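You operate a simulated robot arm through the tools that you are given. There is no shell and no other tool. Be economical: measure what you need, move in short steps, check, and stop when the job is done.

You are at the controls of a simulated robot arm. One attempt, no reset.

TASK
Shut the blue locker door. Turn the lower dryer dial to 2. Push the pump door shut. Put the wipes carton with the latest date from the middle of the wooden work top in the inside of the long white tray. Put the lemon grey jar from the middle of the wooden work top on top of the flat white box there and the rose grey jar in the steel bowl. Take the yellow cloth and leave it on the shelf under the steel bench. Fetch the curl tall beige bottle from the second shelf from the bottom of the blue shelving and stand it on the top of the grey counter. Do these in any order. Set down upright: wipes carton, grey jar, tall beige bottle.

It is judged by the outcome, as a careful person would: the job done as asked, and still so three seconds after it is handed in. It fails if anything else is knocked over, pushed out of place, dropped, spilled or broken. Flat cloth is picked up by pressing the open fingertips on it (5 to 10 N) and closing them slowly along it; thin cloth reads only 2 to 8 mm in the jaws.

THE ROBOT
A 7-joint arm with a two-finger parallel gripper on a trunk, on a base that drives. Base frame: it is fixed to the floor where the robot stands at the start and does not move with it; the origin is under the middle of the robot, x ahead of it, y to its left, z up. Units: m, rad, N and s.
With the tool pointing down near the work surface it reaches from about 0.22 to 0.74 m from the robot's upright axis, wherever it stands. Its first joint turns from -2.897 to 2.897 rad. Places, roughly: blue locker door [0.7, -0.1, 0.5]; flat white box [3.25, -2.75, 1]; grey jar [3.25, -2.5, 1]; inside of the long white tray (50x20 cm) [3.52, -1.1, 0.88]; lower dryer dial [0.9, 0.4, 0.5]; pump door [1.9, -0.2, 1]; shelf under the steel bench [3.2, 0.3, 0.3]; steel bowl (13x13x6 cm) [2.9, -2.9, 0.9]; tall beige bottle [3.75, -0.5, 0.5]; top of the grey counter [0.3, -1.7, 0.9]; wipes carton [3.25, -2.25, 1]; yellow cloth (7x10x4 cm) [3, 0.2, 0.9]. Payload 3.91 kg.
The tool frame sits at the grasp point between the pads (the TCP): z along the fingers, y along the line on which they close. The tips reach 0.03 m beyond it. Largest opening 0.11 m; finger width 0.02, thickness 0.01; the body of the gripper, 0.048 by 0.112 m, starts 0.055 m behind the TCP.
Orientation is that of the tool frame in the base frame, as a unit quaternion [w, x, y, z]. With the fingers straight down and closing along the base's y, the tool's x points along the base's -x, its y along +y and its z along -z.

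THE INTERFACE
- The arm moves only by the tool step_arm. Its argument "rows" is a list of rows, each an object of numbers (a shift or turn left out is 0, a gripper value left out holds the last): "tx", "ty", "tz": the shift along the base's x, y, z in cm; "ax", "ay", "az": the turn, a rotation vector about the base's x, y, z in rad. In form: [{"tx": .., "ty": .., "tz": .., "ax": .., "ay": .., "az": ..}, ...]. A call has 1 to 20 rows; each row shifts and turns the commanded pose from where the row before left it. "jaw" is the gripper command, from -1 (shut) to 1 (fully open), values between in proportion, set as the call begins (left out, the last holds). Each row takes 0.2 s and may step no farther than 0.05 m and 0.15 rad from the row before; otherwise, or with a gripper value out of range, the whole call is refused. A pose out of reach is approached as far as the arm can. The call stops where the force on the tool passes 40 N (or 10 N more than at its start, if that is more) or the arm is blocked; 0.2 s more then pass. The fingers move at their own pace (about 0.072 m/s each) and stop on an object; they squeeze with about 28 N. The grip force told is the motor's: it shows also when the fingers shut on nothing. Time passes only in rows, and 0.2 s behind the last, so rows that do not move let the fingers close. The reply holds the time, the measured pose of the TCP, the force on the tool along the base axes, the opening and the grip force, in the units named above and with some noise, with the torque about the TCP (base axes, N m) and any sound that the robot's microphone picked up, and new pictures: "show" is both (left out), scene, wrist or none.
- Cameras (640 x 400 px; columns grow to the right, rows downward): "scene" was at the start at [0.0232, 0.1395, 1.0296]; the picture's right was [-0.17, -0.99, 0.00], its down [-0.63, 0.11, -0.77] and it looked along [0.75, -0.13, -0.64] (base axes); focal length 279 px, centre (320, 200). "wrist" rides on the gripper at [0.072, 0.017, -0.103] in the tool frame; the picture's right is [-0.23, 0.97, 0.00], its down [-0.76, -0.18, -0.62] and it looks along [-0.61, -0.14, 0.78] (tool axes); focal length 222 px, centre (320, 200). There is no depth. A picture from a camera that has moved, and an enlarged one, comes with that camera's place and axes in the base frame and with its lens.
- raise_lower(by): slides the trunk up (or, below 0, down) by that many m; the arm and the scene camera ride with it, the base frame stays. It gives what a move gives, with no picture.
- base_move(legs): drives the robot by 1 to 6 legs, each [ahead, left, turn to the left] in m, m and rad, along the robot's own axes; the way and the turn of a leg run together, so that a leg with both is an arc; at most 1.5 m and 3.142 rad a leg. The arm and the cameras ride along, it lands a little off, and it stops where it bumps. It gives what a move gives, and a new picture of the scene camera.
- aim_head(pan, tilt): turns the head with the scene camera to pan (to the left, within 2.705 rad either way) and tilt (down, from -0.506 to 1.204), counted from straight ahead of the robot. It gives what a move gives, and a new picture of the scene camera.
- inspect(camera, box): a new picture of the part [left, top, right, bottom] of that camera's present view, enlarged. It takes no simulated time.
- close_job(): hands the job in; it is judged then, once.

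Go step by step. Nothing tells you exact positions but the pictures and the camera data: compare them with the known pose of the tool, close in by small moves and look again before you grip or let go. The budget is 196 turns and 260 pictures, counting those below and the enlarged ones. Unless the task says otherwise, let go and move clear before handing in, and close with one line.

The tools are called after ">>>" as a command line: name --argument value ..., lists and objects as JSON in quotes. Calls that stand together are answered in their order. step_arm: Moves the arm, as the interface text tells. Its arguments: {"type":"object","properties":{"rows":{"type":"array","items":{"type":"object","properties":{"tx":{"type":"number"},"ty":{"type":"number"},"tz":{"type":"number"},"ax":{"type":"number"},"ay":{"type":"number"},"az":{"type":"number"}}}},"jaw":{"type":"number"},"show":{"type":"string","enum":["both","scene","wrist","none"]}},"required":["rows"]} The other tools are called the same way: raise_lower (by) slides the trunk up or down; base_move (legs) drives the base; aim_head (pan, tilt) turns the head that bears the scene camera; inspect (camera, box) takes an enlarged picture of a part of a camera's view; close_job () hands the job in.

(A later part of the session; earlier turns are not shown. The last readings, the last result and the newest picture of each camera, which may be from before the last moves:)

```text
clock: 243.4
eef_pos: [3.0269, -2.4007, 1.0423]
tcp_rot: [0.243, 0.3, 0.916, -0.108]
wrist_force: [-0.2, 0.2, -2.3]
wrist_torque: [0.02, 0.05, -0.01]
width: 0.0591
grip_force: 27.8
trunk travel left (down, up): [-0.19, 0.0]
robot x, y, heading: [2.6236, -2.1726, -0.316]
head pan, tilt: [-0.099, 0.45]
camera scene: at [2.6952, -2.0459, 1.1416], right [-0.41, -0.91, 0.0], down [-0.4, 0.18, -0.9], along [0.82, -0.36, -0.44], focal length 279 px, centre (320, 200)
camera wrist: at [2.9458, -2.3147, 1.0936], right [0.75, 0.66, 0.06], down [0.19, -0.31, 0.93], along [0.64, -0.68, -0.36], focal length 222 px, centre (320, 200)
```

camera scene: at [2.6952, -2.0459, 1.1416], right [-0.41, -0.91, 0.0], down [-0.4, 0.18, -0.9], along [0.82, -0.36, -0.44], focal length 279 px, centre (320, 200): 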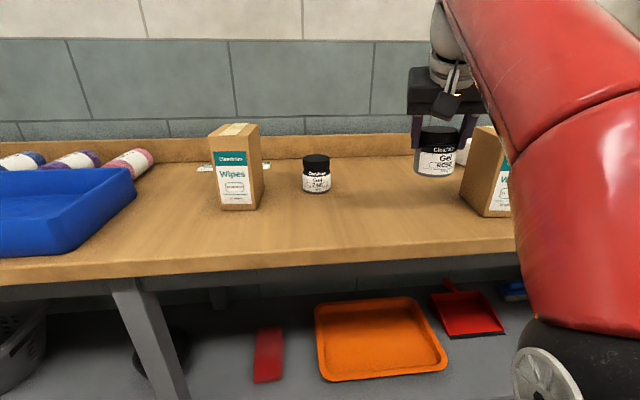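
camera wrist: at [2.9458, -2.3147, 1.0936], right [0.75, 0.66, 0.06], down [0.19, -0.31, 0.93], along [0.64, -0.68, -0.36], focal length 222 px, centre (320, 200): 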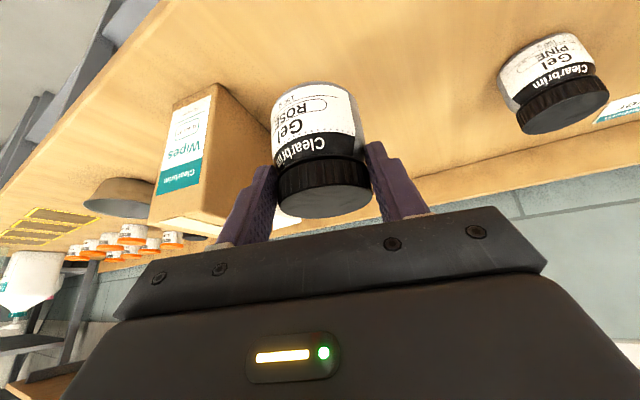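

>>> base_move --legs '[[-0.2, 0, 0], [0, -0.45, 0]]'

>>> aim_head --pan 0.1 --tilt 0.45

```text
clock: 247.3
eef_pos: [2.6991, -2.7598, 1.0433]
tcp_rot: [0.244, 0.296, 0.917, -0.107]
wrist_force: [-0.1, 0.2, -1.6]
wrist_torque: [0.01, 0.02, 0.0]
width: 0.0594
grip_force: 27.9
trunk travel left (down, up): [-0.19, 0.0]
robot x, y, heading: [2.2897, -2.5368, -0.307]
head pan, tilt: [-0.099, 0.45]
camera scene: at [2.3657, -2.4076, 1.1417], right [-0.4, -0.92, 0.0], down [-0.4, 0.17, -0.9], along [0.83, -0.36, -0.44], focal length 279 px, centre (320, 200)
```

scene: 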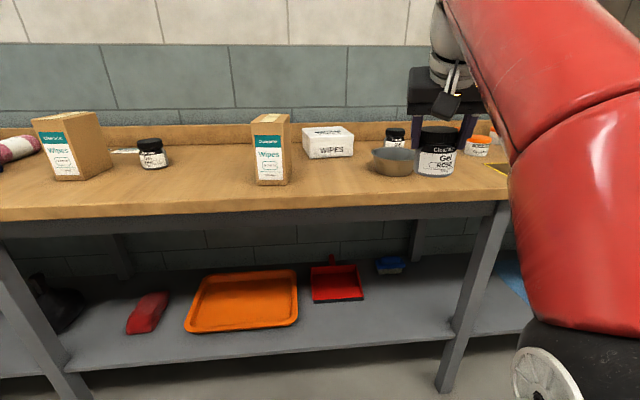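

```text
clock: 248.1
eef_pos: [2.7004, -2.7587, 1.0422]
tcp_rot: [0.243, 0.296, 0.917, -0.107]
wrist_force: [-0.7, -0.2, -1.5]
wrist_torque: [0.03, 0.03, -0.01]
width: 0.0592
grip_force: 27.6
trunk travel left (down, up): [-0.19, 0.0]
robot x, y, heading: [2.2901, -2.5327, -0.309]
head pan, tilt: [0.099, 0.45]
camera scene: at [2.3713, -2.3903, 1.1417], right [-0.21, -0.98, 0.0], down [-0.43, 0.09, -0.9], along [0.88, -0.19, -0.44], focal length 279 px, centre (320, 200)
```

scene: 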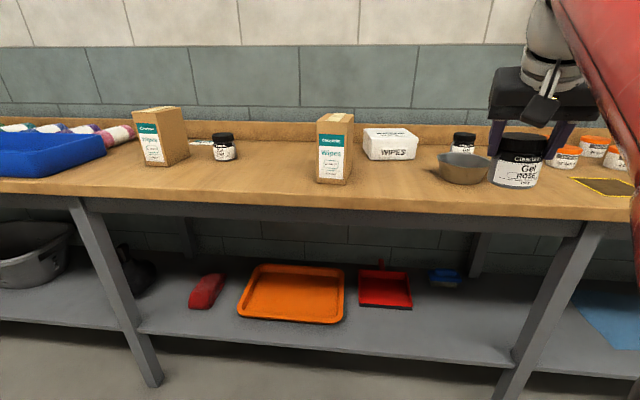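

>>> inspect --camera "scene" --box '[350, 110, 510, 210]'

```text
4.00 times, centred on (430, 160) of scene
camera zoom: at [2.3713, -2.3903, 1.1417], right [-0.21, -0.98, 0.0], down [-0.43, 0.09, -0.9], along [0.88, -0.19, -0.44], focal length 1116 px, centre (-120, 360)
```

zoom: 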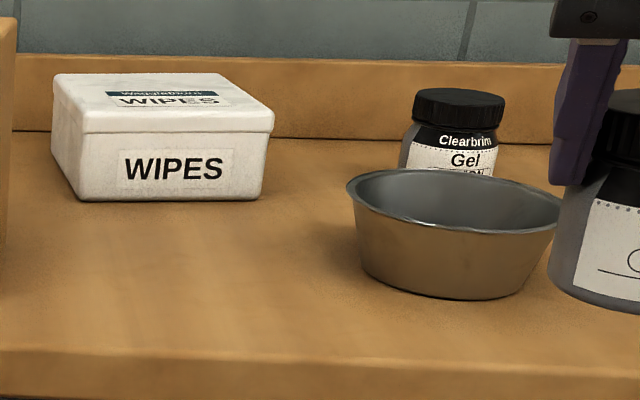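

>>> base_move --legs '[[0.12, 0, 0]]'

>>> step_arm --rows '[{"tx": 2, "ty": -1.2}, {"tx": 2.2, "ty": -1.4}, {"tx": 2.2, "ty": -1.4}, {"tx": 2.2, "ty": -1.4}, {"tx": 2, "ty": -1}]' --show "both"

```text
clock: 249.3
eef_pos: [2.8147, -2.7956, 1.0419]
tcp_rot: [0.243, 0.296, 0.917, -0.108]
wrist_force: [0.2, 0.1, -2.2]
wrist_torque: [0.04, 0.04, -0.02]
width: 0.0593
grip_force: 27.8
trunk travel left (down, up): [-0.19, 0.0]
robot x, y, heading: [2.4063, -2.573, -0.312]
head pan, tilt: [0.099, 0.45]
camera scene: at [2.4868, -2.4271, 1.1417], right [-0.21, -0.98, 0.0], down [-0.43, 0.09, -0.9], along [0.88, -0.19, -0.44], focal length 279 px, centre (320, 200)
```

scene: 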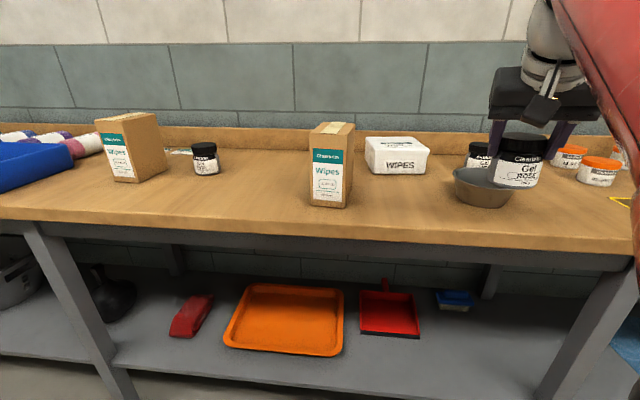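

```text
clock: 250.5
eef_pos: [2.9188, -2.8603, 1.0417]
tcp_rot: [0.243, 0.295, 0.918, -0.107]
wrist_force: [-1.8, 0.3, -2.2]
wrist_torque: [0.06, 0.06, 0.03]
width: 0.0592
grip_force: 28.3
trunk travel left (down, up): [-0.19, 0.0]
robot x, y, heading: [2.4112, -2.5723, -0.306]
head pan, tilt: [0.099, 0.45]
camera scene: at [2.4866, -2.427, 1.1417], right [-0.21, -0.98, 0.0], down [-0.43, 0.09, -0.9], along [0.88, -0.19, -0.44], focal length 279 px, centre (320, 200)
camera wrist: at [2.8398, -2.7756, 1.0924], right [0.74, 0.67, 0.07], down [0.19, -0.3, 0.93], along [0.64, -0.68, -0.36], focal length 222 px, centre (320, 200)
```

scene: 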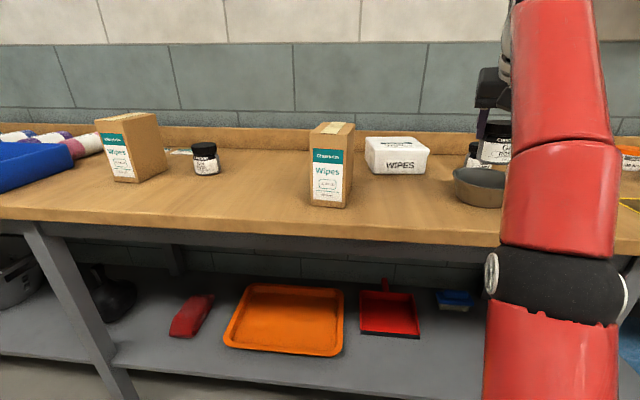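
wrist: 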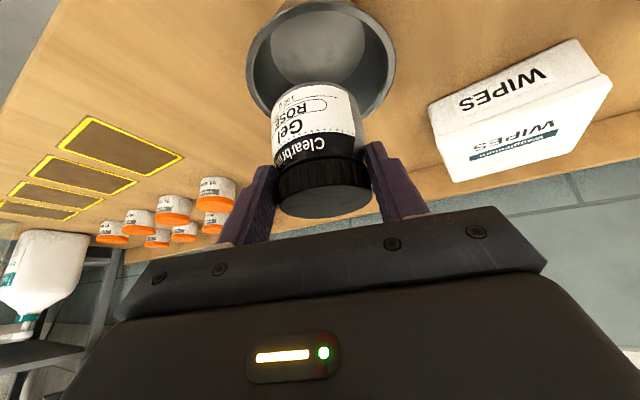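

>>> step_arm --rows '[{"tx": -0.2, "ty": 0.9}, {"tz": -1.5}, {"tz": -1.5}]' --show "wrist"

```text
clock: 251.3
eef_pos: [2.9197, -2.8522, 1.0124]
tcp_rot: [0.243, 0.296, 0.917, -0.107]
wrist_force: [-0.7, -0.1, -2.6]
wrist_torque: [0.02, 0.05, -0.03]
width: 0.059
grip_force: 27.7
trunk travel left (down, up): [-0.19, 0.0]
robot x, y, heading: [2.406, -2.5773, -0.308]
head pan, tilt: [0.099, 0.45]
camera wrist: at [2.8389, -2.7668, 1.0627], right [0.74, 0.67, 0.07], down [0.19, -0.3, 0.93], along [0.64, -0.68, -0.36], focal length 222 px, centre (320, 200)
```

wrist: 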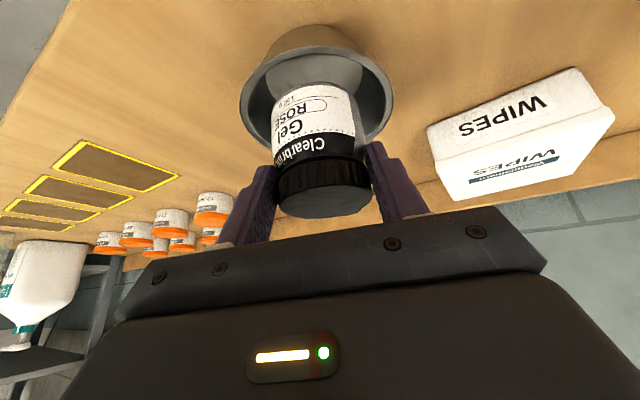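

>>> step_arm --rows '[{"tx": -0.3, "ty": 0.5}, {"tz": -1.5}, {"tz": -1}, {"tz": -0.8}, {"tz": -0.6}]' --show "wrist"

```text
clock: 252.5
eef_pos: [2.9164, -2.8477, 0.9734]
tcp_rot: [0.242, 0.296, 0.918, -0.107]
wrist_force: [-0.3, -0.5, -1.4]
wrist_torque: [-0.01, -0.01, 0.02]
width: 0.0593
grip_force: 27.3
trunk travel left (down, up): [-0.19, 0.0]
robot x, y, heading: [2.4085, -2.5749, -0.306]
head pan, tilt: [0.099, 0.45]
camera wrist: at [2.8359, -2.7619, 1.0242], right [0.74, 0.67, 0.07], down [0.19, -0.3, 0.93], along [0.64, -0.68, -0.35], focal length 222 px, centre (320, 200)
```

wrist: 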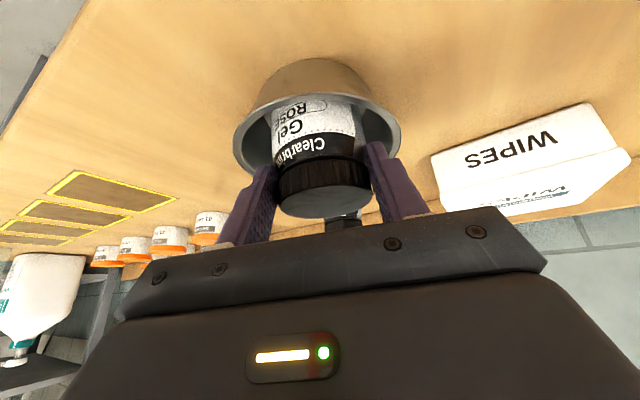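

>>> step_arm --rows '[{"tz": -0.5}, {"tz": -0.4}]' --show "none"

>>> step_arm --rows '[{"tz": -0.3}, {"tz": -0.3}]' --show "wrist"

```text
clock: 253.1
eef_pos: [2.9168, -2.8457, 0.9649]
tcp_rot: [0.242, 0.296, 0.918, -0.107]
wrist_force: [0.2, 0.2, -2.1]
wrist_torque: [0.01, 0.03, -0.01]
width: 0.0595
grip_force: 28.1
trunk travel left (down, up): [-0.19, 0.0]
robot x, y, heading: [2.4071, -2.5729, -0.308]
head pan, tilt: [0.099, 0.45]
```

```text
clock: 253.7
eef_pos: [2.9167, -2.8468, 0.96]
tcp_rot: [0.243, 0.296, 0.918, -0.107]
wrist_force: [0.8, -0.4, -1.0]
wrist_torque: [-0.02, 0.01, 0.03]
width: 0.0592
grip_force: 27.7
trunk travel left (down, up): [-0.19, 0.0]
robot x, y, heading: [2.4077, -2.5719, -0.31]
head pan, tilt: [0.099, 0.45]
camera wrist: at [2.8359, -2.7616, 1.0098], right [0.74, 0.67, 0.07], down [0.19, -0.3, 0.93], along [0.64, -0.68, -0.36], focal length 222 px, centre (320, 200)
```

wrist: 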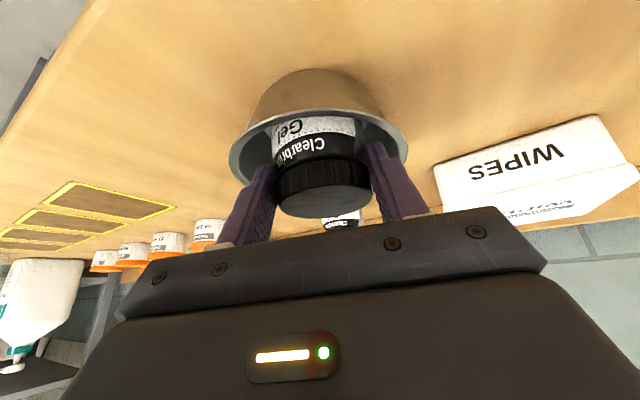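

>>> step_arm --rows '[{"tz": -0.3}, {"tz": -0.2}]' --show "none"

>>> step_arm --rows '[{"tz": -0.3}]' --show "none"

```text
clock: 254.3
eef_pos: [2.9157, -2.8456, 0.957]
tcp_rot: [0.248, 0.295, 0.916, -0.107]
wrist_force: [4.2, -2.7, 17.7]
wrist_torque: [-0.03, -0.71, 0.0]
width: 0.0593
grip_force: 27.9
trunk travel left (down, up): [-0.19, 0.0]
robot x, y, heading: [2.4066, -2.5733, -0.311]
head pan, tilt: [0.099, 0.45]
```

```text
clock: 254.7
eef_pos: [2.9138, -2.8455, 0.9552]
tcp_rot: [0.248, 0.295, 0.916, -0.108]
wrist_force: [0.6, -1.0, 36.1]
wrist_torque: [0.29, -0.73, 0.07]
width: 0.0596
grip_force: 28.0
trunk travel left (down, up): [-0.19, 0.0]
robot x, y, heading: [2.4063, -2.5747, -0.311]
head pan, tilt: [0.099, 0.45]
```

>>> step_arm --rows '[{"tz": 0.3}, {}, {}]' --jaw 0.33 --show "wrist"

>>> step_arm --rows '[{"tz": 1}, {"tz": 1.5}, {"tz": 1.5}, {"tx": -1.5, "ty": 1, "tz": 1.5}]' --show "wrist"

```text
clock: 255.5
eef_pos: [2.9161, -2.8466, 0.9531]
tcp_rot: [0.243, 0.297, 0.917, -0.107]
wrist_force: [0.4, 0.0, -0.5]
wrist_torque: [-0.03, 0.05, -0.03]
width: 0.0732
grip_force: 0.1
trunk travel left (down, up): [-0.19, 0.0]
robot x, y, heading: [2.4097, -2.5735, -0.308]
head pan, tilt: [0.099, 0.45]
camera wrist: at [2.8358, -2.7615, 1.0041], right [0.74, 0.67, 0.06], down [0.19, -0.3, 0.93], along [0.64, -0.68, -0.36], focal length 222 px, centre (320, 200)
```

wrist: 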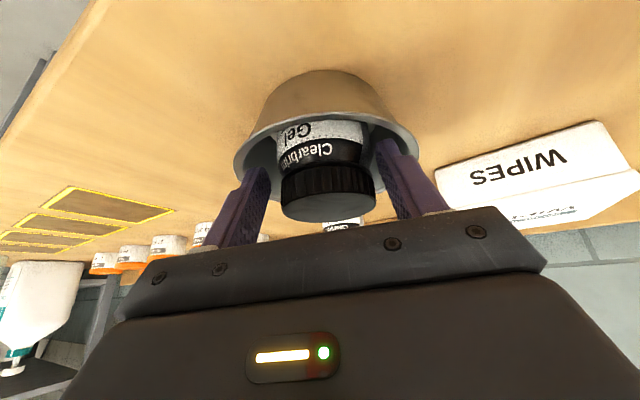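

```text
clock: 256.5
eef_pos: [2.8999, -2.8382, 1.0087]
tcp_rot: [0.243, 0.296, 0.918, -0.107]
wrist_force: [0.4, -0.1, -0.6]
wrist_torque: [0.02, 0.03, -0.02]
width: 0.0732
grip_force: 0.0
trunk travel left (down, up): [-0.19, 0.0]
robot x, y, heading: [2.4077, -2.5724, -0.308]
head pan, tilt: [0.099, 0.45]
camera wrist: at [2.8198, -2.7534, 1.0595], right [0.74, 0.67, 0.06], down [0.19, -0.3, 0.93], along [0.64, -0.68, -0.36], focal length 222 px, centre (320, 200)
```

wrist: 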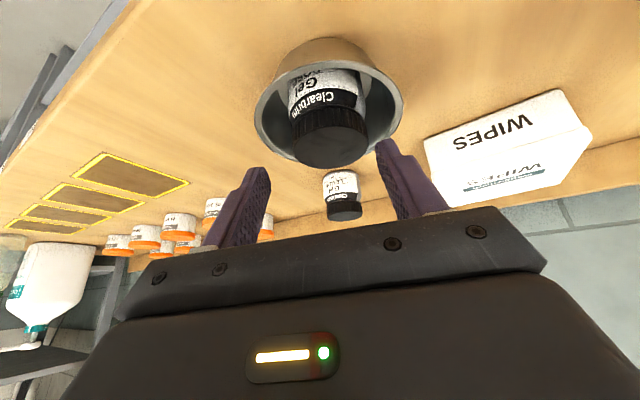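

ROSE is in the bowl. Next is LEMON, just behind it at about (3.07, −2.97). I'll check its label, then move closer.

>>> inspect --camera "wrist" --box '[300, 150, 390, 230]'

>>> step_arm --rows '[{"tx": -2, "ty": 1.5, "tz": 1.5}, {"tx": -2, "ty": 1.5, "tz": 1.5}, {"tz": 1}]' --show "none" --jaw 1

>>> base_move --legs '[[0.1, 0, 0]]'

```text
5.00 times, centred on (345, 190) of wrist
camera zoom: at [2.8198, -2.7534, 1.0595], right [0.74, 0.67, 0.06], down [0.19, -0.3, 0.93], along [0.64, -0.68, -0.36], focal length 1111 px, centre (195, 250)
```

zoom: 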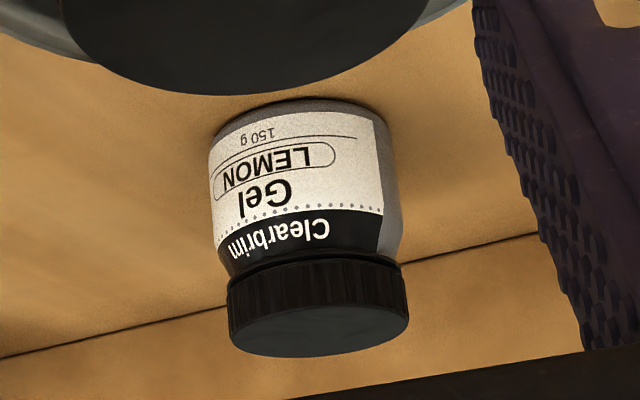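

```text
clock: 257.3
eef_pos: [2.8602, -2.8071, 1.0481]
tcp_rot: [0.244, 0.295, 0.917, -0.108]
wrist_force: [-0.2, -0.5, -0.3]
wrist_torque: [-0.02, -0.01, 0.02]
width: 0.1101
grip_force: 0.1
trunk travel left (down, up): [-0.19, 0.0]
robot x, y, heading: [2.405, -2.5736, -0.311]
head pan, tilt: [0.099, 0.45]
```

```text
clock: 258.4
eef_pos: [2.9557, -2.8358, 1.0476]
tcp_rot: [0.243, 0.296, 0.918, -0.107]
wrist_force: [-0.4, -1.3, -0.2]
wrist_torque: [-0.01, 0.03, 0.0]
width: 0.1099
grip_force: 0.1
trunk travel left (down, up): [-0.19, 0.0]
robot x, y, heading: [2.5022, -2.6023, -0.307]
head pan, tilt: [0.099, 0.45]
camera scene: at [2.5815, -2.4572, 1.1417], right [-0.21, -0.98, 0.0], down [-0.43, 0.09, -0.9], along [0.88, -0.19, -0.44], focal length 279 px, centre (320, 200)
```

scene: 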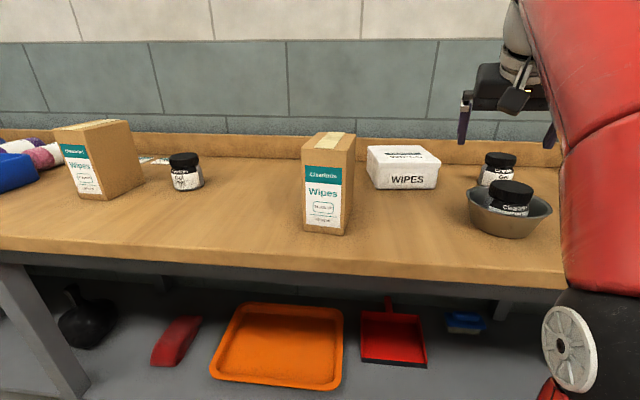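

>>> inspect --camera "scene" --box '[350, 130, 560, 250]'

>>> step_arm --rows '[{"tx": 2, "ty": -2.5}, {"tx": 2, "ty": -2.5}, {"tx": 1.5, "ty": -2}]' --show "wrist"

```text
3.05 times, centred on (455, 190) of scene
camera zoom: at [2.5815, -2.4572, 1.1417], right [-0.21, -0.98, 0.0], down [-0.43, 0.09, -0.9], along [0.88, -0.19, -0.44], focal length 850 px, centre (-91, 230)
```

zoom: 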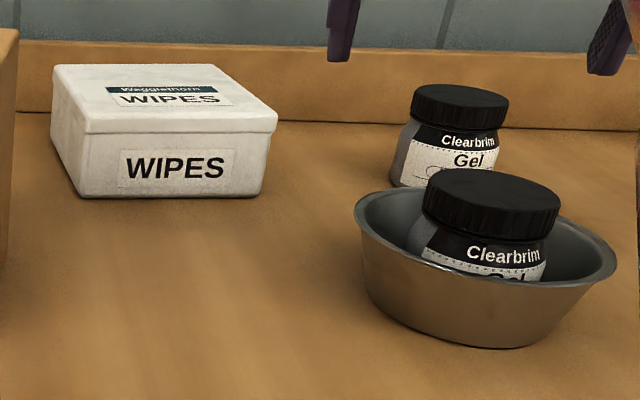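

```text
clock: 259.2
eef_pos: [3.0055, -2.9044, 1.0451]
tcp_rot: [0.243, 0.294, 0.918, -0.107]
wrist_force: [-0.5, 0.0, -0.2]
wrist_torque: [0.0, 0.0, -0.05]
width: 0.11
grip_force: 0.1
out of reach, approached as far as the arm can: row 3
trunk travel left (down, up): [-0.19, 0.0]
robot x, y, heading: [2.5048, -2.6025, -0.31]
head pan, tilt: [0.099, 0.45]
camera wrist: at [2.9237, -2.8202, 1.0947], right [0.74, 0.67, 0.07], down [0.19, -0.3, 0.93], along [0.65, -0.68, -0.36], focal length 222 px, centre (320, 200)
```

wrist: 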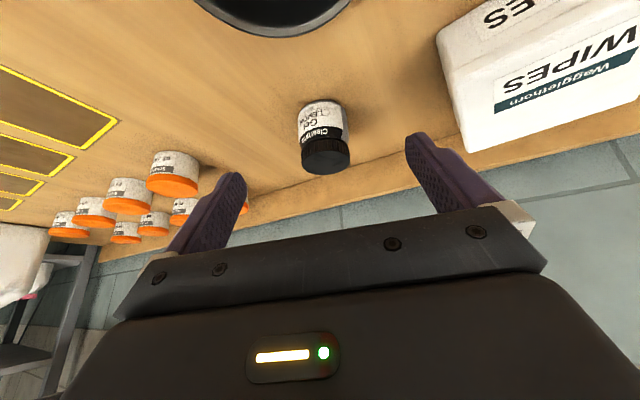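

>>> step_arm --rows '[{"tx": -0.6, "ty": -0.9, "tz": -1.5}, {"tx": 2, "ty": -1.45, "tz": -2}, {"tx": 2, "ty": -1.45, "tz": -2}, {"tx": 2, "ty": -1.45, "tz": -1.5}]' --show "wrist"

```text
clock: 260.2
eef_pos: [3.0575, -2.9565, 0.9756]
tcp_rot: [0.243, 0.295, 0.918, -0.107]
wrist_force: [-1.0, 0.0, 1.2]
wrist_torque: [-0.02, -0.01, 0.0]
width: 0.11
grip_force: 0.2
trunk travel left (down, up): [-0.19, 0.0]
robot x, y, heading: [2.5022, -2.606, -0.304]
head pan, tilt: [0.099, 0.45]
camera wrist: at [2.977, -2.8712, 1.026], right [0.74, 0.67, 0.07], down [0.19, -0.3, 0.93], along [0.65, -0.68, -0.35], focal length 222 px, centre (320, 200)
```

wrist: 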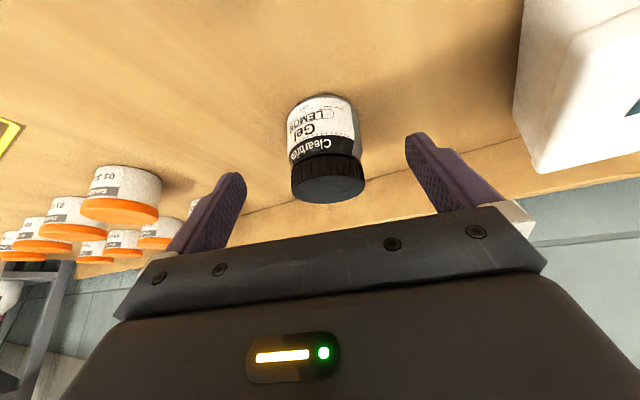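

>>> step_arm --rows '[{"tx": 1.3, "ty": -0.9, "tz": -1.2}, {"tx": 1.3, "ty": -0.85, "tz": -1.2}, {}]' --show "none"

>>> step_arm --rows '[{}, {}, {}, {}, {}]' --jaw -1 --show "wrist"

```text
clock: 261.0
eef_pos: [3.0837, -2.9733, 0.9518]
tcp_rot: [0.243, 0.294, 0.918, -0.107]
wrist_force: [0.7, -0.5, -0.7]
wrist_torque: [0.0, 0.0, 0.02]
width: 0.1102
grip_force: 0.1
trunk travel left (down, up): [-0.19, 0.0]
robot x, y, heading: [2.5011, -2.6067, -0.311]
head pan, tilt: [0.099, 0.45]
```

```text
clock: 262.2
eef_pos: [3.0836, -2.9723, 0.952]
tcp_rot: [0.245, 0.295, 0.917, -0.106]
wrist_force: [4.0, 0.7, 11.5]
wrist_torque: [0.19, -0.69, -0.01]
width: 0.0582
grip_force: 28.0
trunk travel left (down, up): [-0.19, 0.0]
robot x, y, heading: [2.5032, -2.6059, -0.312]
head pan, tilt: [0.099, 0.45]
camera wrist: at [3.0025, -2.8881, 1.0031], right [0.74, 0.67, 0.07], down [0.19, -0.3, 0.93], along [0.65, -0.68, -0.35], focal length 222 px, centre (320, 200)
```

wrist: 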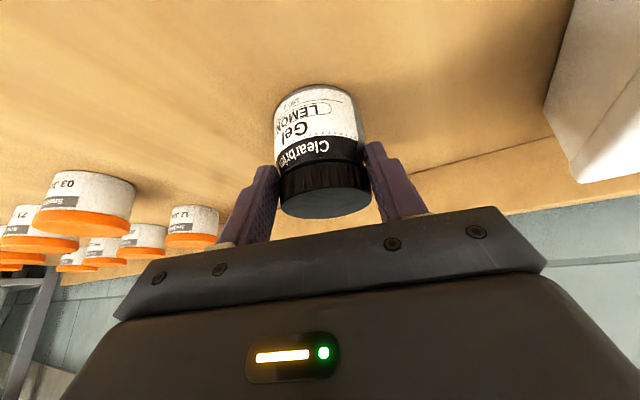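

>>> step_arm --rows '[{"tz": 0.3}, {"tz": 0.5}, {"tz": 0.7}, {"tx": -1.2, "ty": 0.4, "tz": 0.3}, {"tx": -1.5, "ty": 0.5, "tz": 0.8}, {"tx": -1.5, "ty": 0.5, "tz": 0.8}, {"tx": -1.5, "ty": 0.5, "tz": 0.8}]' --show "wrist"

```text
clock: 263.8
eef_pos: [3.0216, -2.9525, 0.9878]
tcp_rot: [0.243, 0.296, 0.918, -0.107]
wrist_force: [-0.5, 0.2, -1.7]
wrist_torque: [0.02, 0.05, 0.02]
width: 0.058
grip_force: 27.9
out of reach, approached as far as the arm can: row 2, 3
trunk travel left (down, up): [-0.19, 0.0]
robot x, y, heading: [2.5004, -2.6043, -0.309]
head pan, tilt: [0.099, 0.45]
camera wrist: at [2.9415, -2.8682, 1.0379], right [0.74, 0.67, 0.06], down [0.19, -0.3, 0.93], along [0.64, -0.68, -0.36], focal length 222 px, centre (320, 200)
```

wrist: 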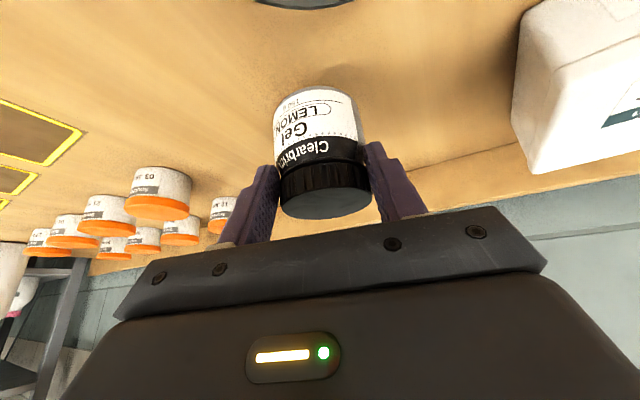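

>>> step_arm --rows '[{"tz": 1}, {"tz": 1}, {"tz": 1}]' --show "none"

>>> base_move --legs '[[0.05, 0, 0]]'

```text
clock: 264.6
eef_pos: [3.0191, -2.9503, 1.0135]
tcp_rot: [0.243, 0.294, 0.918, -0.105]
wrist_force: [-0.5, 0.6, -2.5]
wrist_torque: [0.03, 0.03, -0.01]
width: 0.0581
grip_force: 27.8
out of reach, approached as far as the arm can: row 3
trunk travel left (down, up): [-0.19, 0.0]
robot x, y, heading: [2.5009, -2.6025, -0.307]
head pan, tilt: [0.099, 0.45]
```

```text
clock: 265.6
eef_pos: [3.0657, -2.9662, 1.0113]
tcp_rot: [0.243, 0.296, 0.918, -0.107]
wrist_force: [0.8, -1.0, -1.6]
wrist_torque: [0.04, 0.02, 0.02]
width: 0.0579
grip_force: 27.9
trunk travel left (down, up): [-0.19, 0.0]
robot x, y, heading: [2.5523, -2.6157, -0.311]
head pan, tilt: [0.099, 0.45]
camera scene: at [2.6295, -2.4726, 1.1417], right [-0.21, -0.98, 0.0], down [-0.43, 0.09, -0.9], along [0.88, -0.19, -0.44], focal length 279 px, centre (320, 200)
```

scene: 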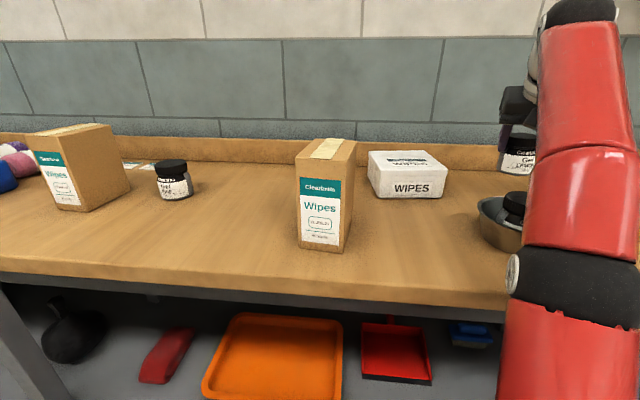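

>>> step_arm --rows '[{"tx": -1.5, "ty": 2, "tz": 0.3}, {"tx": -1.5, "ty": 2.2, "tz": 1}, {"tx": -1.5, "ty": 2.4, "tz": 1.5}, {"tz": 1.5}, {"tz": 1}]' --show "wrist"

>>> base_move --legs '[[0.04, 0, 0]]'

```text
clock: 266.8
eef_pos: [3.0211, -2.8987, 1.0651]
tcp_rot: [0.243, 0.296, 0.917, -0.108]
wrist_force: [0.3, 0.0, -1.3]
wrist_torque: [0.02, 0.03, -0.03]
width: 0.0579
grip_force: 27.8
trunk travel left (down, up): [-0.19, 0.0]
robot x, y, heading: [2.5493, -2.6183, -0.307]
head pan, tilt: [0.099, 0.45]
camera wrist: at [2.9406, -2.8147, 1.1162], right [0.74, 0.67, 0.07], down [0.19, -0.3, 0.93], along [0.65, -0.68, -0.35], focal length 222 px, centre (320, 200)
```

wrist: 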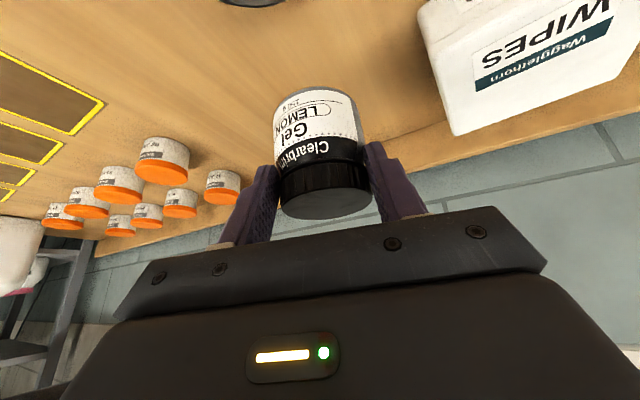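

```text
clock: 267.6
eef_pos: [3.0584, -2.9115, 1.0658]
tcp_rot: [0.243, 0.296, 0.918, -0.107]
wrist_force: [0.1, 0.4, -2.0]
wrist_torque: [0.0, 0.01, -0.01]
width: 0.0581
grip_force: 27.9
trunk travel left (down, up): [-0.19, 0.0]
robot x, y, heading: [2.5894, -2.6267, -0.311]
head pan, tilt: [0.099, 0.45]
camera scene: at [2.6669, -2.4846, 1.1417], right [-0.21, -0.98, 0.0], down [-0.43, 0.09, -0.9], along [0.88, -0.19, -0.44], focal length 279 px, centre (320, 200)
```

scene: 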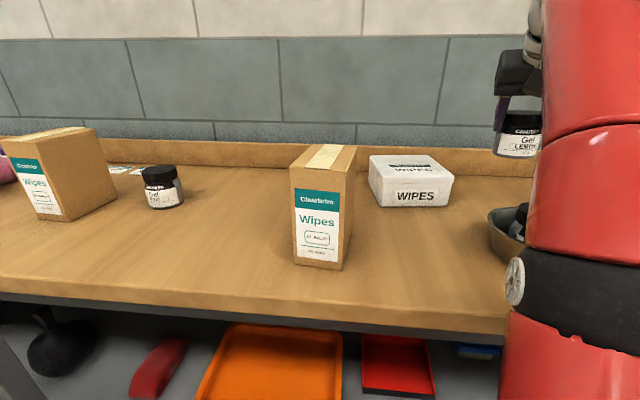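

>>> step_arm --rows '[{"tx": 1.4, "ty": 2.8}, {"tx": 1.4, "ty": 2.8}, {"tx": 1.5, "ty": 2.8, "tz": -0.6}, {"tx": 1.5, "ty": 2.6, "tz": -0.6}, {"tx": 2.4, "ty": 1.1, "tz": -0.6}, {"tx": 2.5, "ty": 1, "tz": -0.6}]' --show "both"

```text
clock: 269.2
eef_pos: [3.1243, -2.7826, 1.06]
tcp_rot: [0.26, 0.298, 0.913, -0.104]
wrist_force: [-0.5, 0.5, -1.8]
wrist_torque: [0.02, 0.04, -0.01]
width: 0.0578
grip_force: 27.8
out of reach, approached as far as the arm can: row 6
trunk travel left (down, up): [-0.19, 0.0]
robot x, y, heading: [2.5846, -2.63, -0.312]
head pan, tilt: [0.099, 0.45]
stopped in row 6: the arm was blocked; the commanded pose is now the measured one
camera scene: at [2.6538, -2.4828, 1.143], right [-0.21, -0.98, 0.0], down [-0.42, 0.09, -0.9], along [0.88, -0.19, -0.43], focal length 279 px, centre (320, 200)
camera wrist: at [3.042, -2.698, 1.1081], right [0.74, 0.67, 0.09], down [0.16, -0.3, 0.94], along [0.65, -0.68, -0.33], focal length 222 px, centre (320, 200)
```

scene: 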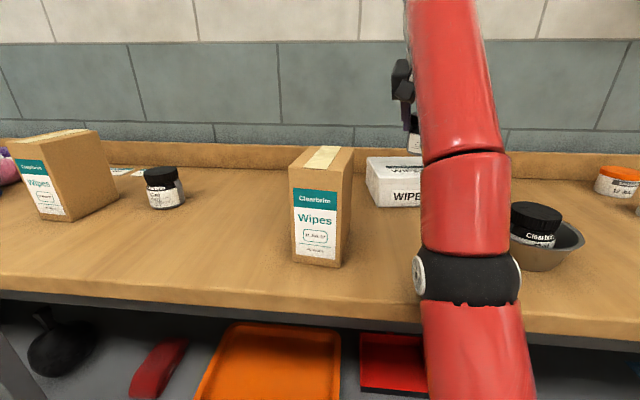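
wrist: 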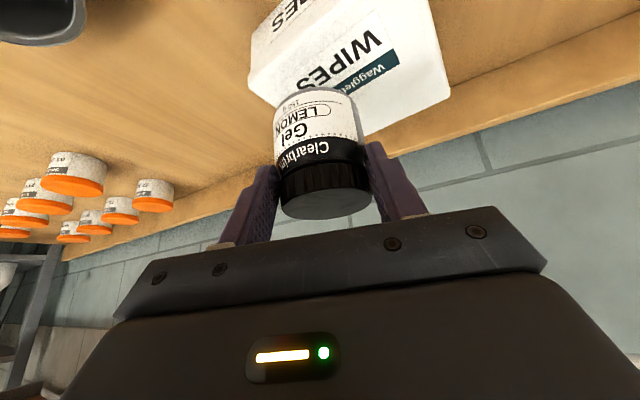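

>>> base_move --legs '[[-0.035, 0, 0]]'

>>> step_arm --rows '[{"tz": -0.8, "ax": 0.02, "ay": 0.028}, {"tx": 1.2, "ty": -0.3, "tz": -0.8}, {"tx": 1.2, "ty": -0.3, "tz": -0.8}]' --show "none"

```text
clock: 270.1
eef_pos: [3.1055, -2.7757, 1.0475]
tcp_rot: [0.249, 0.298, 0.915, -0.106]
wrist_force: [-0.2, 1.0, -2.3]
wrist_torque: [0.01, 0.02, -0.02]
width: 0.0577
grip_force: 27.7
trunk travel left (down, up): [-0.19, 0.0]
robot x, y, heading: [2.5504, -2.6213, -0.31]
head pan, tilt: [0.099, 0.45]
camera scene: at [2.6314, -2.4752, 1.1412], right [-0.21, -0.98, 0.0], down [-0.43, 0.09, -0.9], along [0.88, -0.19, -0.44], focal length 279 px, centre (320, 200)
```

scene: 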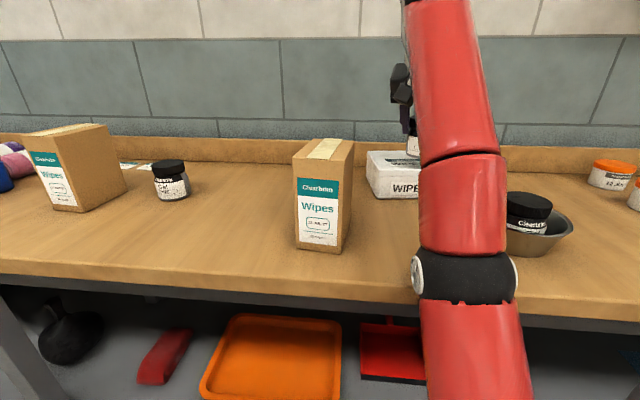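

```text
clock: 270.9
eef_pos: [3.125, -2.7814, 1.0282]
tcp_rot: [0.237, 0.298, 0.919, -0.101]
wrist_force: [0.5, -0.9, -2.2]
wrist_torque: [0.04, 0.04, -0.02]
width: 0.0576
grip_force: 27.9
trunk travel left (down, up): [-0.19, 0.0]
robot x, y, heading: [2.5506, -2.6162, -0.31]
head pan, tilt: [0.099, 0.45]
```

>>> step_arm --rows '[{"tx": 0.8, "ty": -0.1}, {"tx": 0.8, "ty": -0.1}, {"tx": 0.8}]' --show "both"

```text
clock: 271.7
eef_pos: [3.1265, -2.7778, 1.0226]
tcp_rot: [0.246, 0.298, 0.917, -0.101]
wrist_force: [-0.8, -0.9, 14.8]
wrist_torque: [-0.01, -0.49, -0.06]
width: 0.058
grip_force: 28.4
out of reach, approached as far as the arm can: row 1, 2, 3
trunk travel left (down, up): [-0.19, 0.0]
robot x, y, heading: [2.5473, -2.6186, -0.308]
head pan, tilt: [0.099, 0.45]
camera scene: at [2.6089, -2.4685, 1.1432], right [-0.21, -0.98, 0.0], down [-0.41, 0.09, -0.91], along [0.89, -0.19, -0.42], focal length 279 px, centre (320, 200)
camera wrist: at [3.0455, -2.6936, 1.0738], right [0.74, 0.67, 0.08], down [0.19, -0.32, 0.93], along [0.65, -0.67, -0.36], focal length 222 px, centre (320, 200)
```

scene: 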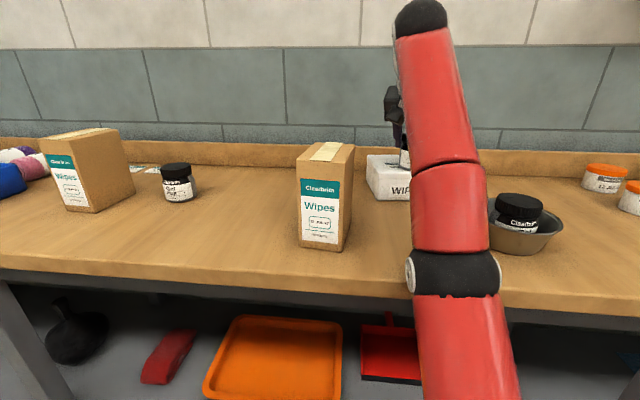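
wrist: 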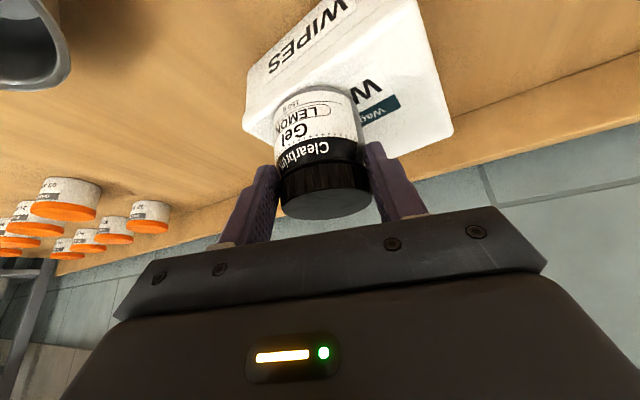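

The elbow is meeting the bench edge and the steep grip limits how high I can reach. I'll back off, set the jar down in the clear spot before the box, and grip it again at a flatter pitch.

>>> step_arm --rows '[{"tx": -1, "ty": 0.3, "tz": 1}, {"tx": -1, "ty": 0.5, "tz": 1}]' --show "none"

>>> base_move --legs '[[-0.08, 0, 0]]'

>>> step_arm --rows '[{}]' --show "wrist"

```text
clock: 272.3
eef_pos: [3.1171, -2.7772, 1.0309]
tcp_rot: [0.235, 0.301, 0.919, -0.101]
wrist_force: [-0.5, 0.1, -1.4]
wrist_torque: [0.02, 0.04, -0.01]
width: 0.0574
grip_force: 28.0
out of reach, approached as far as the arm can: row 2
trunk travel left (down, up): [-0.19, 0.0]
robot x, y, heading: [2.5545, -2.6244, -0.318]
head pan, tilt: [0.099, 0.45]
```

```text
clock: 273.4
eef_pos: [3.0464, -2.7502, 1.0278]
tcp_rot: [0.233, 0.299, 0.92, -0.101]
wrist_force: [0.0, -0.1, -3.0]
wrist_torque: [0.03, 0.06, -0.01]
width: 0.0572
grip_force: 28.1
trunk travel left (down, up): [-0.19, 0.0]
robot x, y, heading: [2.4759, -2.5956, -0.311]
head pan, tilt: [0.099, 0.45]
camera scene: at [2.5558, -2.4508, 1.1416], right [-0.21, -0.98, 0.0], down [-0.43, 0.09, -0.9], along [0.88, -0.19, -0.44], focal length 279 px, centre (320, 200)
```

scene: 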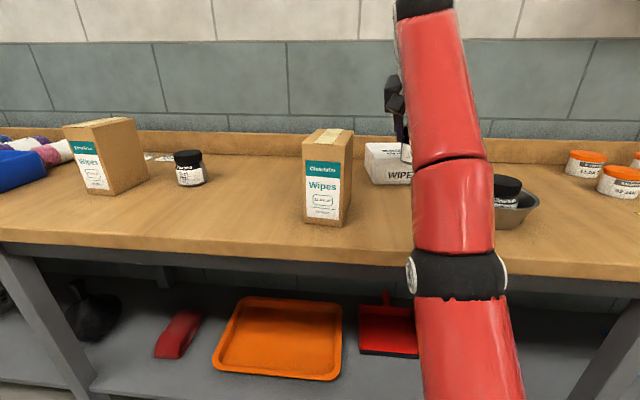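

```text
clock: 273.8
eef_pos: [3.0469, -2.7486, 1.0286]
tcp_rot: [0.234, 0.298, 0.92, -0.101]
wrist_force: [-0.7, -0.3, -2.2]
wrist_torque: [0.04, 0.04, 0.03]
width: 0.0573
grip_force: 28.2
trunk travel left (down, up): [-0.19, 0.0]
robot x, y, heading: [2.4739, -2.5951, -0.315]
head pan, tilt: [0.099, 0.45]
camera wrist: at [2.9666, -2.6651, 1.0823], right [0.74, 0.67, 0.07], down [0.21, -0.32, 0.92], along [0.64, -0.67, -0.38], focal length 222 px, centre (320, 200)
```

wrist: 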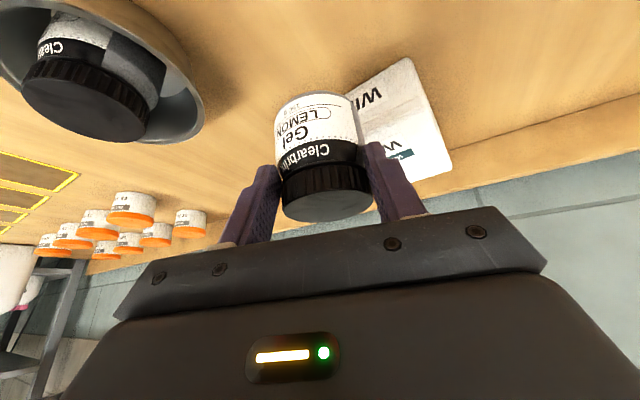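

>>> step_arm --rows '[{"tx": -1.8, "ty": 1.7, "tz": -1}, {"tx": -1.8, "ty": 1.7, "tz": -1.5}, {"tz": -1.5}, {"tz": -1.5}, {"tz": -1}]' --show "wrist"

>>> step_arm --rows '[{"tz": -0.4}, {"tz": -0.3}]' --show "none"

```text
clock: 275.0
eef_pos: [3.0561, -2.7258, 1.0201]
tcp_rot: [0.232, 0.298, 0.92, -0.101]
wrist_force: [0.6, 0.2, -2.0]
wrist_torque: [0.04, 0.04, -0.04]
width: 0.0573
grip_force: 28.1
out of reach, approached as far as the arm can: row 1, 2, 3, 4, 5
trunk travel left (down, up): [-0.19, 0.0]
robot x, y, heading: [2.476, -2.5994, -0.315]
head pan, tilt: [0.099, 0.45]
camera wrist: at [2.9768, -2.642, 1.0739], right [0.74, 0.67, 0.06], down [0.21, -0.32, 0.92], along [0.64, -0.67, -0.38], focal length 222 px, centre (320, 200)
```

wrist: 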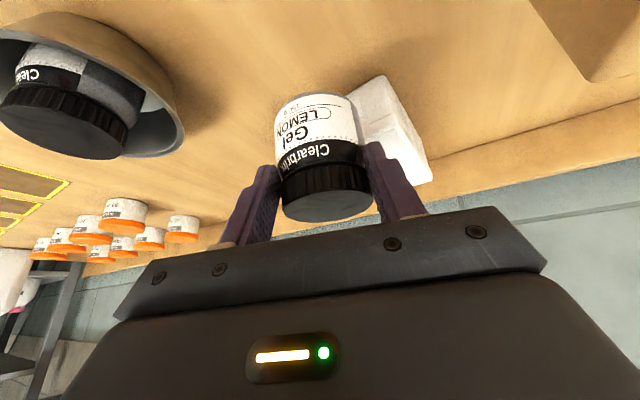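

```text
clock: 275.6
eef_pos: [3.0591, -2.7267, 1.0194]
tcp_rot: [0.232, 0.299, 0.92, -0.101]
wrist_force: [-0.4, 0.7, -2.6]
wrist_torque: [0.05, 0.03, 0.0]
width: 0.0573
grip_force: 28.0
out of reach, approached as far as the arm can: row 2
trunk travel left (down, up): [-0.19, 0.0]
robot x, y, heading: [2.4731, -2.5911, -0.311]
head pan, tilt: [0.099, 0.45]
```

>>> step_arm --rows '[{"tz": 3}, {"tz": 3, "tx": 1, "ty": -1}, {"tx": 1, "ty": -1, "tz": 0.5}]' --show "none"

>>> base_move --legs '[[-0.25, 0, 0], [0, 0.17, 0]]'

```text
clock: 276.4
eef_pos: [3.0335, -2.7356, 1.0388]
tcp_rot: [0.233, 0.299, 0.92, -0.101]
wrist_force: [0.2, 0.2, -1.6]
wrist_torque: [0.06, 0.06, 0.01]
width: 0.0572
grip_force: 28.1
out of reach, approached as far as the arm can: row 1, 2, 3
trunk travel left (down, up): [-0.19, 0.0]
robot x, y, heading: [2.4775, -2.5953, -0.309]
head pan, tilt: [0.099, 0.45]
```

```text
clock: 279.2
eef_pos: [2.8446, -2.5001, 1.0396]
tcp_rot: [0.233, 0.3, 0.92, -0.101]
wrist_force: [-0.5, 0.0, -3.1]
wrist_torque: [0.03, 0.05, -0.05]
width: 0.0572
grip_force: 27.1
trunk travel left (down, up): [-0.19, 0.0]
robot x, y, heading: [2.2902, -2.3574, -0.316]
head pan, tilt: [0.099, 0.45]
camera scene: at [2.368, -2.2127, 1.1417], right [-0.21, -0.98, 0.0], down [-0.43, 0.09, -0.9], along [0.88, -0.19, -0.44], focal length 279 px, centre (320, 200)
```

scene: 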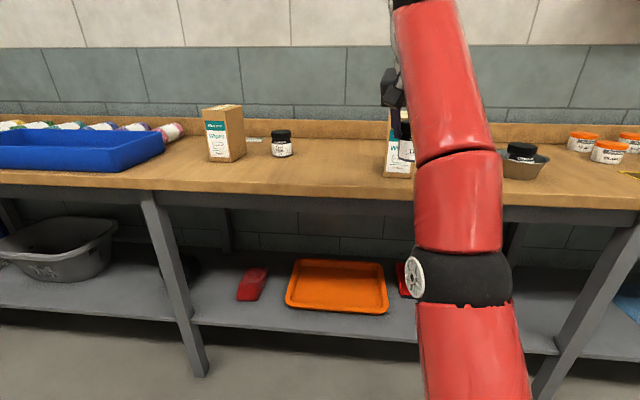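

>>> step_arm --rows '[{"tx": -3, "ty": -2.4, "tz": 0.5}, {"tx": -3, "ty": -2.4, "tz": 0.5}, {"tx": -3, "ty": -2.4, "tz": 0.5}, {"tx": -3, "ty": -2.4, "tz": 0.5}, {"tx": -3, "ty": -2.4}, {"tx": -2.4, "ty": -2}]' --show "none"

>>> base_move --legs '[[0, -0.04, 0], [0.26, 0, 0]]'

```text
clock: 280.6
eef_pos: [2.6718, -2.6388, 1.0604]
tcp_rot: [0.234, 0.299, 0.92, -0.102]
wrist_force: [-0.6, 0.7, -2.0]
wrist_torque: [0.01, 0.03, -0.01]
width: 0.0571
grip_force: 28.2
trunk travel left (down, up): [-0.19, 0.0]
robot x, y, heading: [2.2864, -2.3616, -0.314]
head pan, tilt: [0.099, 0.45]
```

```text
clock: 283.0
eef_pos: [2.9087, -2.7562, 1.0612]
tcp_rot: [0.233, 0.299, 0.92, -0.101]
wrist_force: [0.5, -0.6, -1.8]
wrist_torque: [0.06, 0.03, -0.02]
width: 0.0569
grip_force: 27.8
trunk travel left (down, up): [-0.19, 0.0]
robot x, y, heading: [2.5246, -2.4742, -0.311]
head pan, tilt: [0.099, 0.45]
camera scene: at [2.6044, -2.3315, 1.1417], right [-0.21, -0.98, 0.0], down [-0.43, 0.09, -0.9], along [0.88, -0.19, -0.44], focal length 279 px, centre (320, 200)
```

scene: 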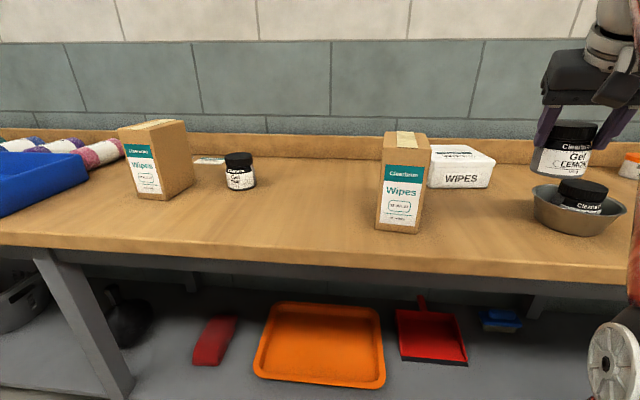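

>>> step_arm --rows '[{"tx": 2.3, "ty": 1}, {"tx": 2.3, "ty": 1}, {"tx": 2.3, "ty": 1}, {"tx": 2.2, "ty": 1.1}, {"tz": -2}, {"tz": -2}, {"tz": -2}, {"tz": -2}, {"tz": -1.5}]' --show "both"

```text
clock: 285.0
eef_pos: [2.9995, -2.7155, 0.9652]
tcp_rot: [0.235, 0.3, 0.919, -0.101]
wrist_force: [0.2, -0.4, -1.9]
wrist_torque: [0.01, 0.04, -0.01]
width: 0.0569
grip_force: 27.6
trunk travel left (down, up): [-0.19, 0.0]
robot x, y, heading: [2.5249, -2.4739, -0.314]
head pan, tilt: [0.099, 0.45]
camera scene: at [2.6045, -2.3315, 1.1417], right [-0.21, -0.98, 0.0], down [-0.43, 0.09, -0.9], along [0.88, -0.19, -0.44], focal length 279 px, centre (320, 200)
camera wrist: at [2.92, -2.6307, 1.0191], right [0.74, 0.66, 0.07], down [0.21, -0.32, 0.92], along [0.64, -0.67, -0.38], focal length 222 px, centre (320, 200)
```

scene: 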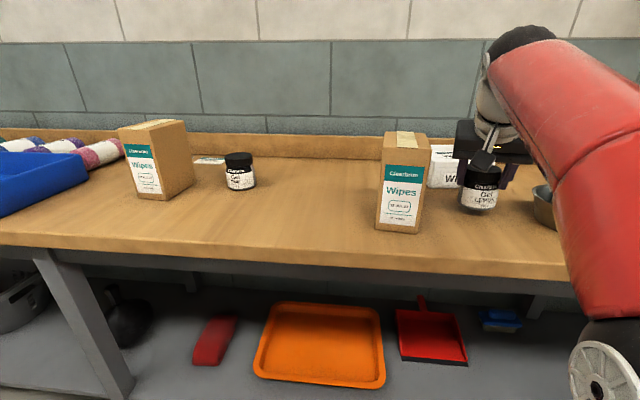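
wrist: 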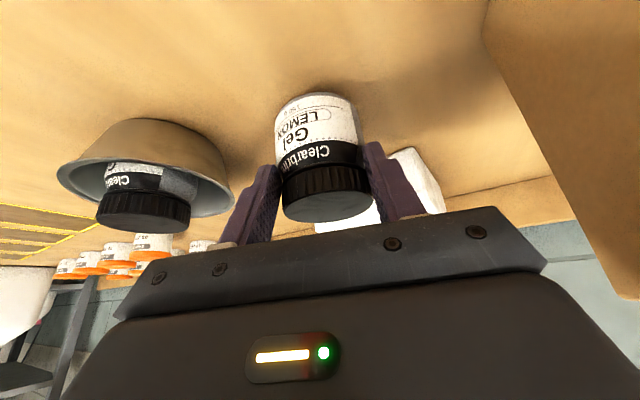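

Lower to contact, release partly, and rise clear.

>>> step_arm --rows '[{"tz": -0.5}, {"tz": -0.4}, {"tz": -0.4}, {"tz": -0.3}]' --show "none"

>>> step_arm --rows '[{}, {}, {}]' --jaw 0.5 --show "wrist"

```text
clock: 286.0
eef_pos: [2.9984, -2.7167, 0.9523]
tcp_rot: [0.235, 0.299, 0.919, -0.101]
wrist_force: [-0.4, 0.1, 10.7]
wrist_torque: [0.06, -0.41, 0.03]
width: 0.0567
grip_force: 28.0
trunk travel left (down, up): [-0.19, 0.0]
robot x, y, heading: [2.5215, -2.4767, -0.309]
head pan, tilt: [0.099, 0.45]
```

```text
clock: 286.8
eef_pos: [3.0008, -2.7156, 0.9497]
tcp_rot: [0.233, 0.299, 0.92, -0.101]
wrist_force: [-0.7, 0.1, 0.5]
wrist_torque: [0.0, 0.0, 0.01]
width: 0.0826
grip_force: 0.1
trunk travel left (down, up): [-0.19, 0.0]
robot x, y, heading: [2.5236, -2.4731, -0.315]
head pan, tilt: [0.099, 0.45]
camera wrist: at [2.9203, -2.6316, 1.0034], right [0.74, 0.66, 0.07], down [0.21, -0.32, 0.92], along [0.64, -0.67, -0.38], focal length 222 px, centre (320, 200)
```

wrist: 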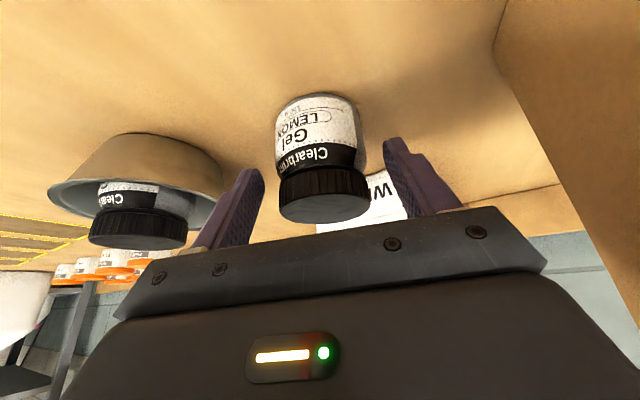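

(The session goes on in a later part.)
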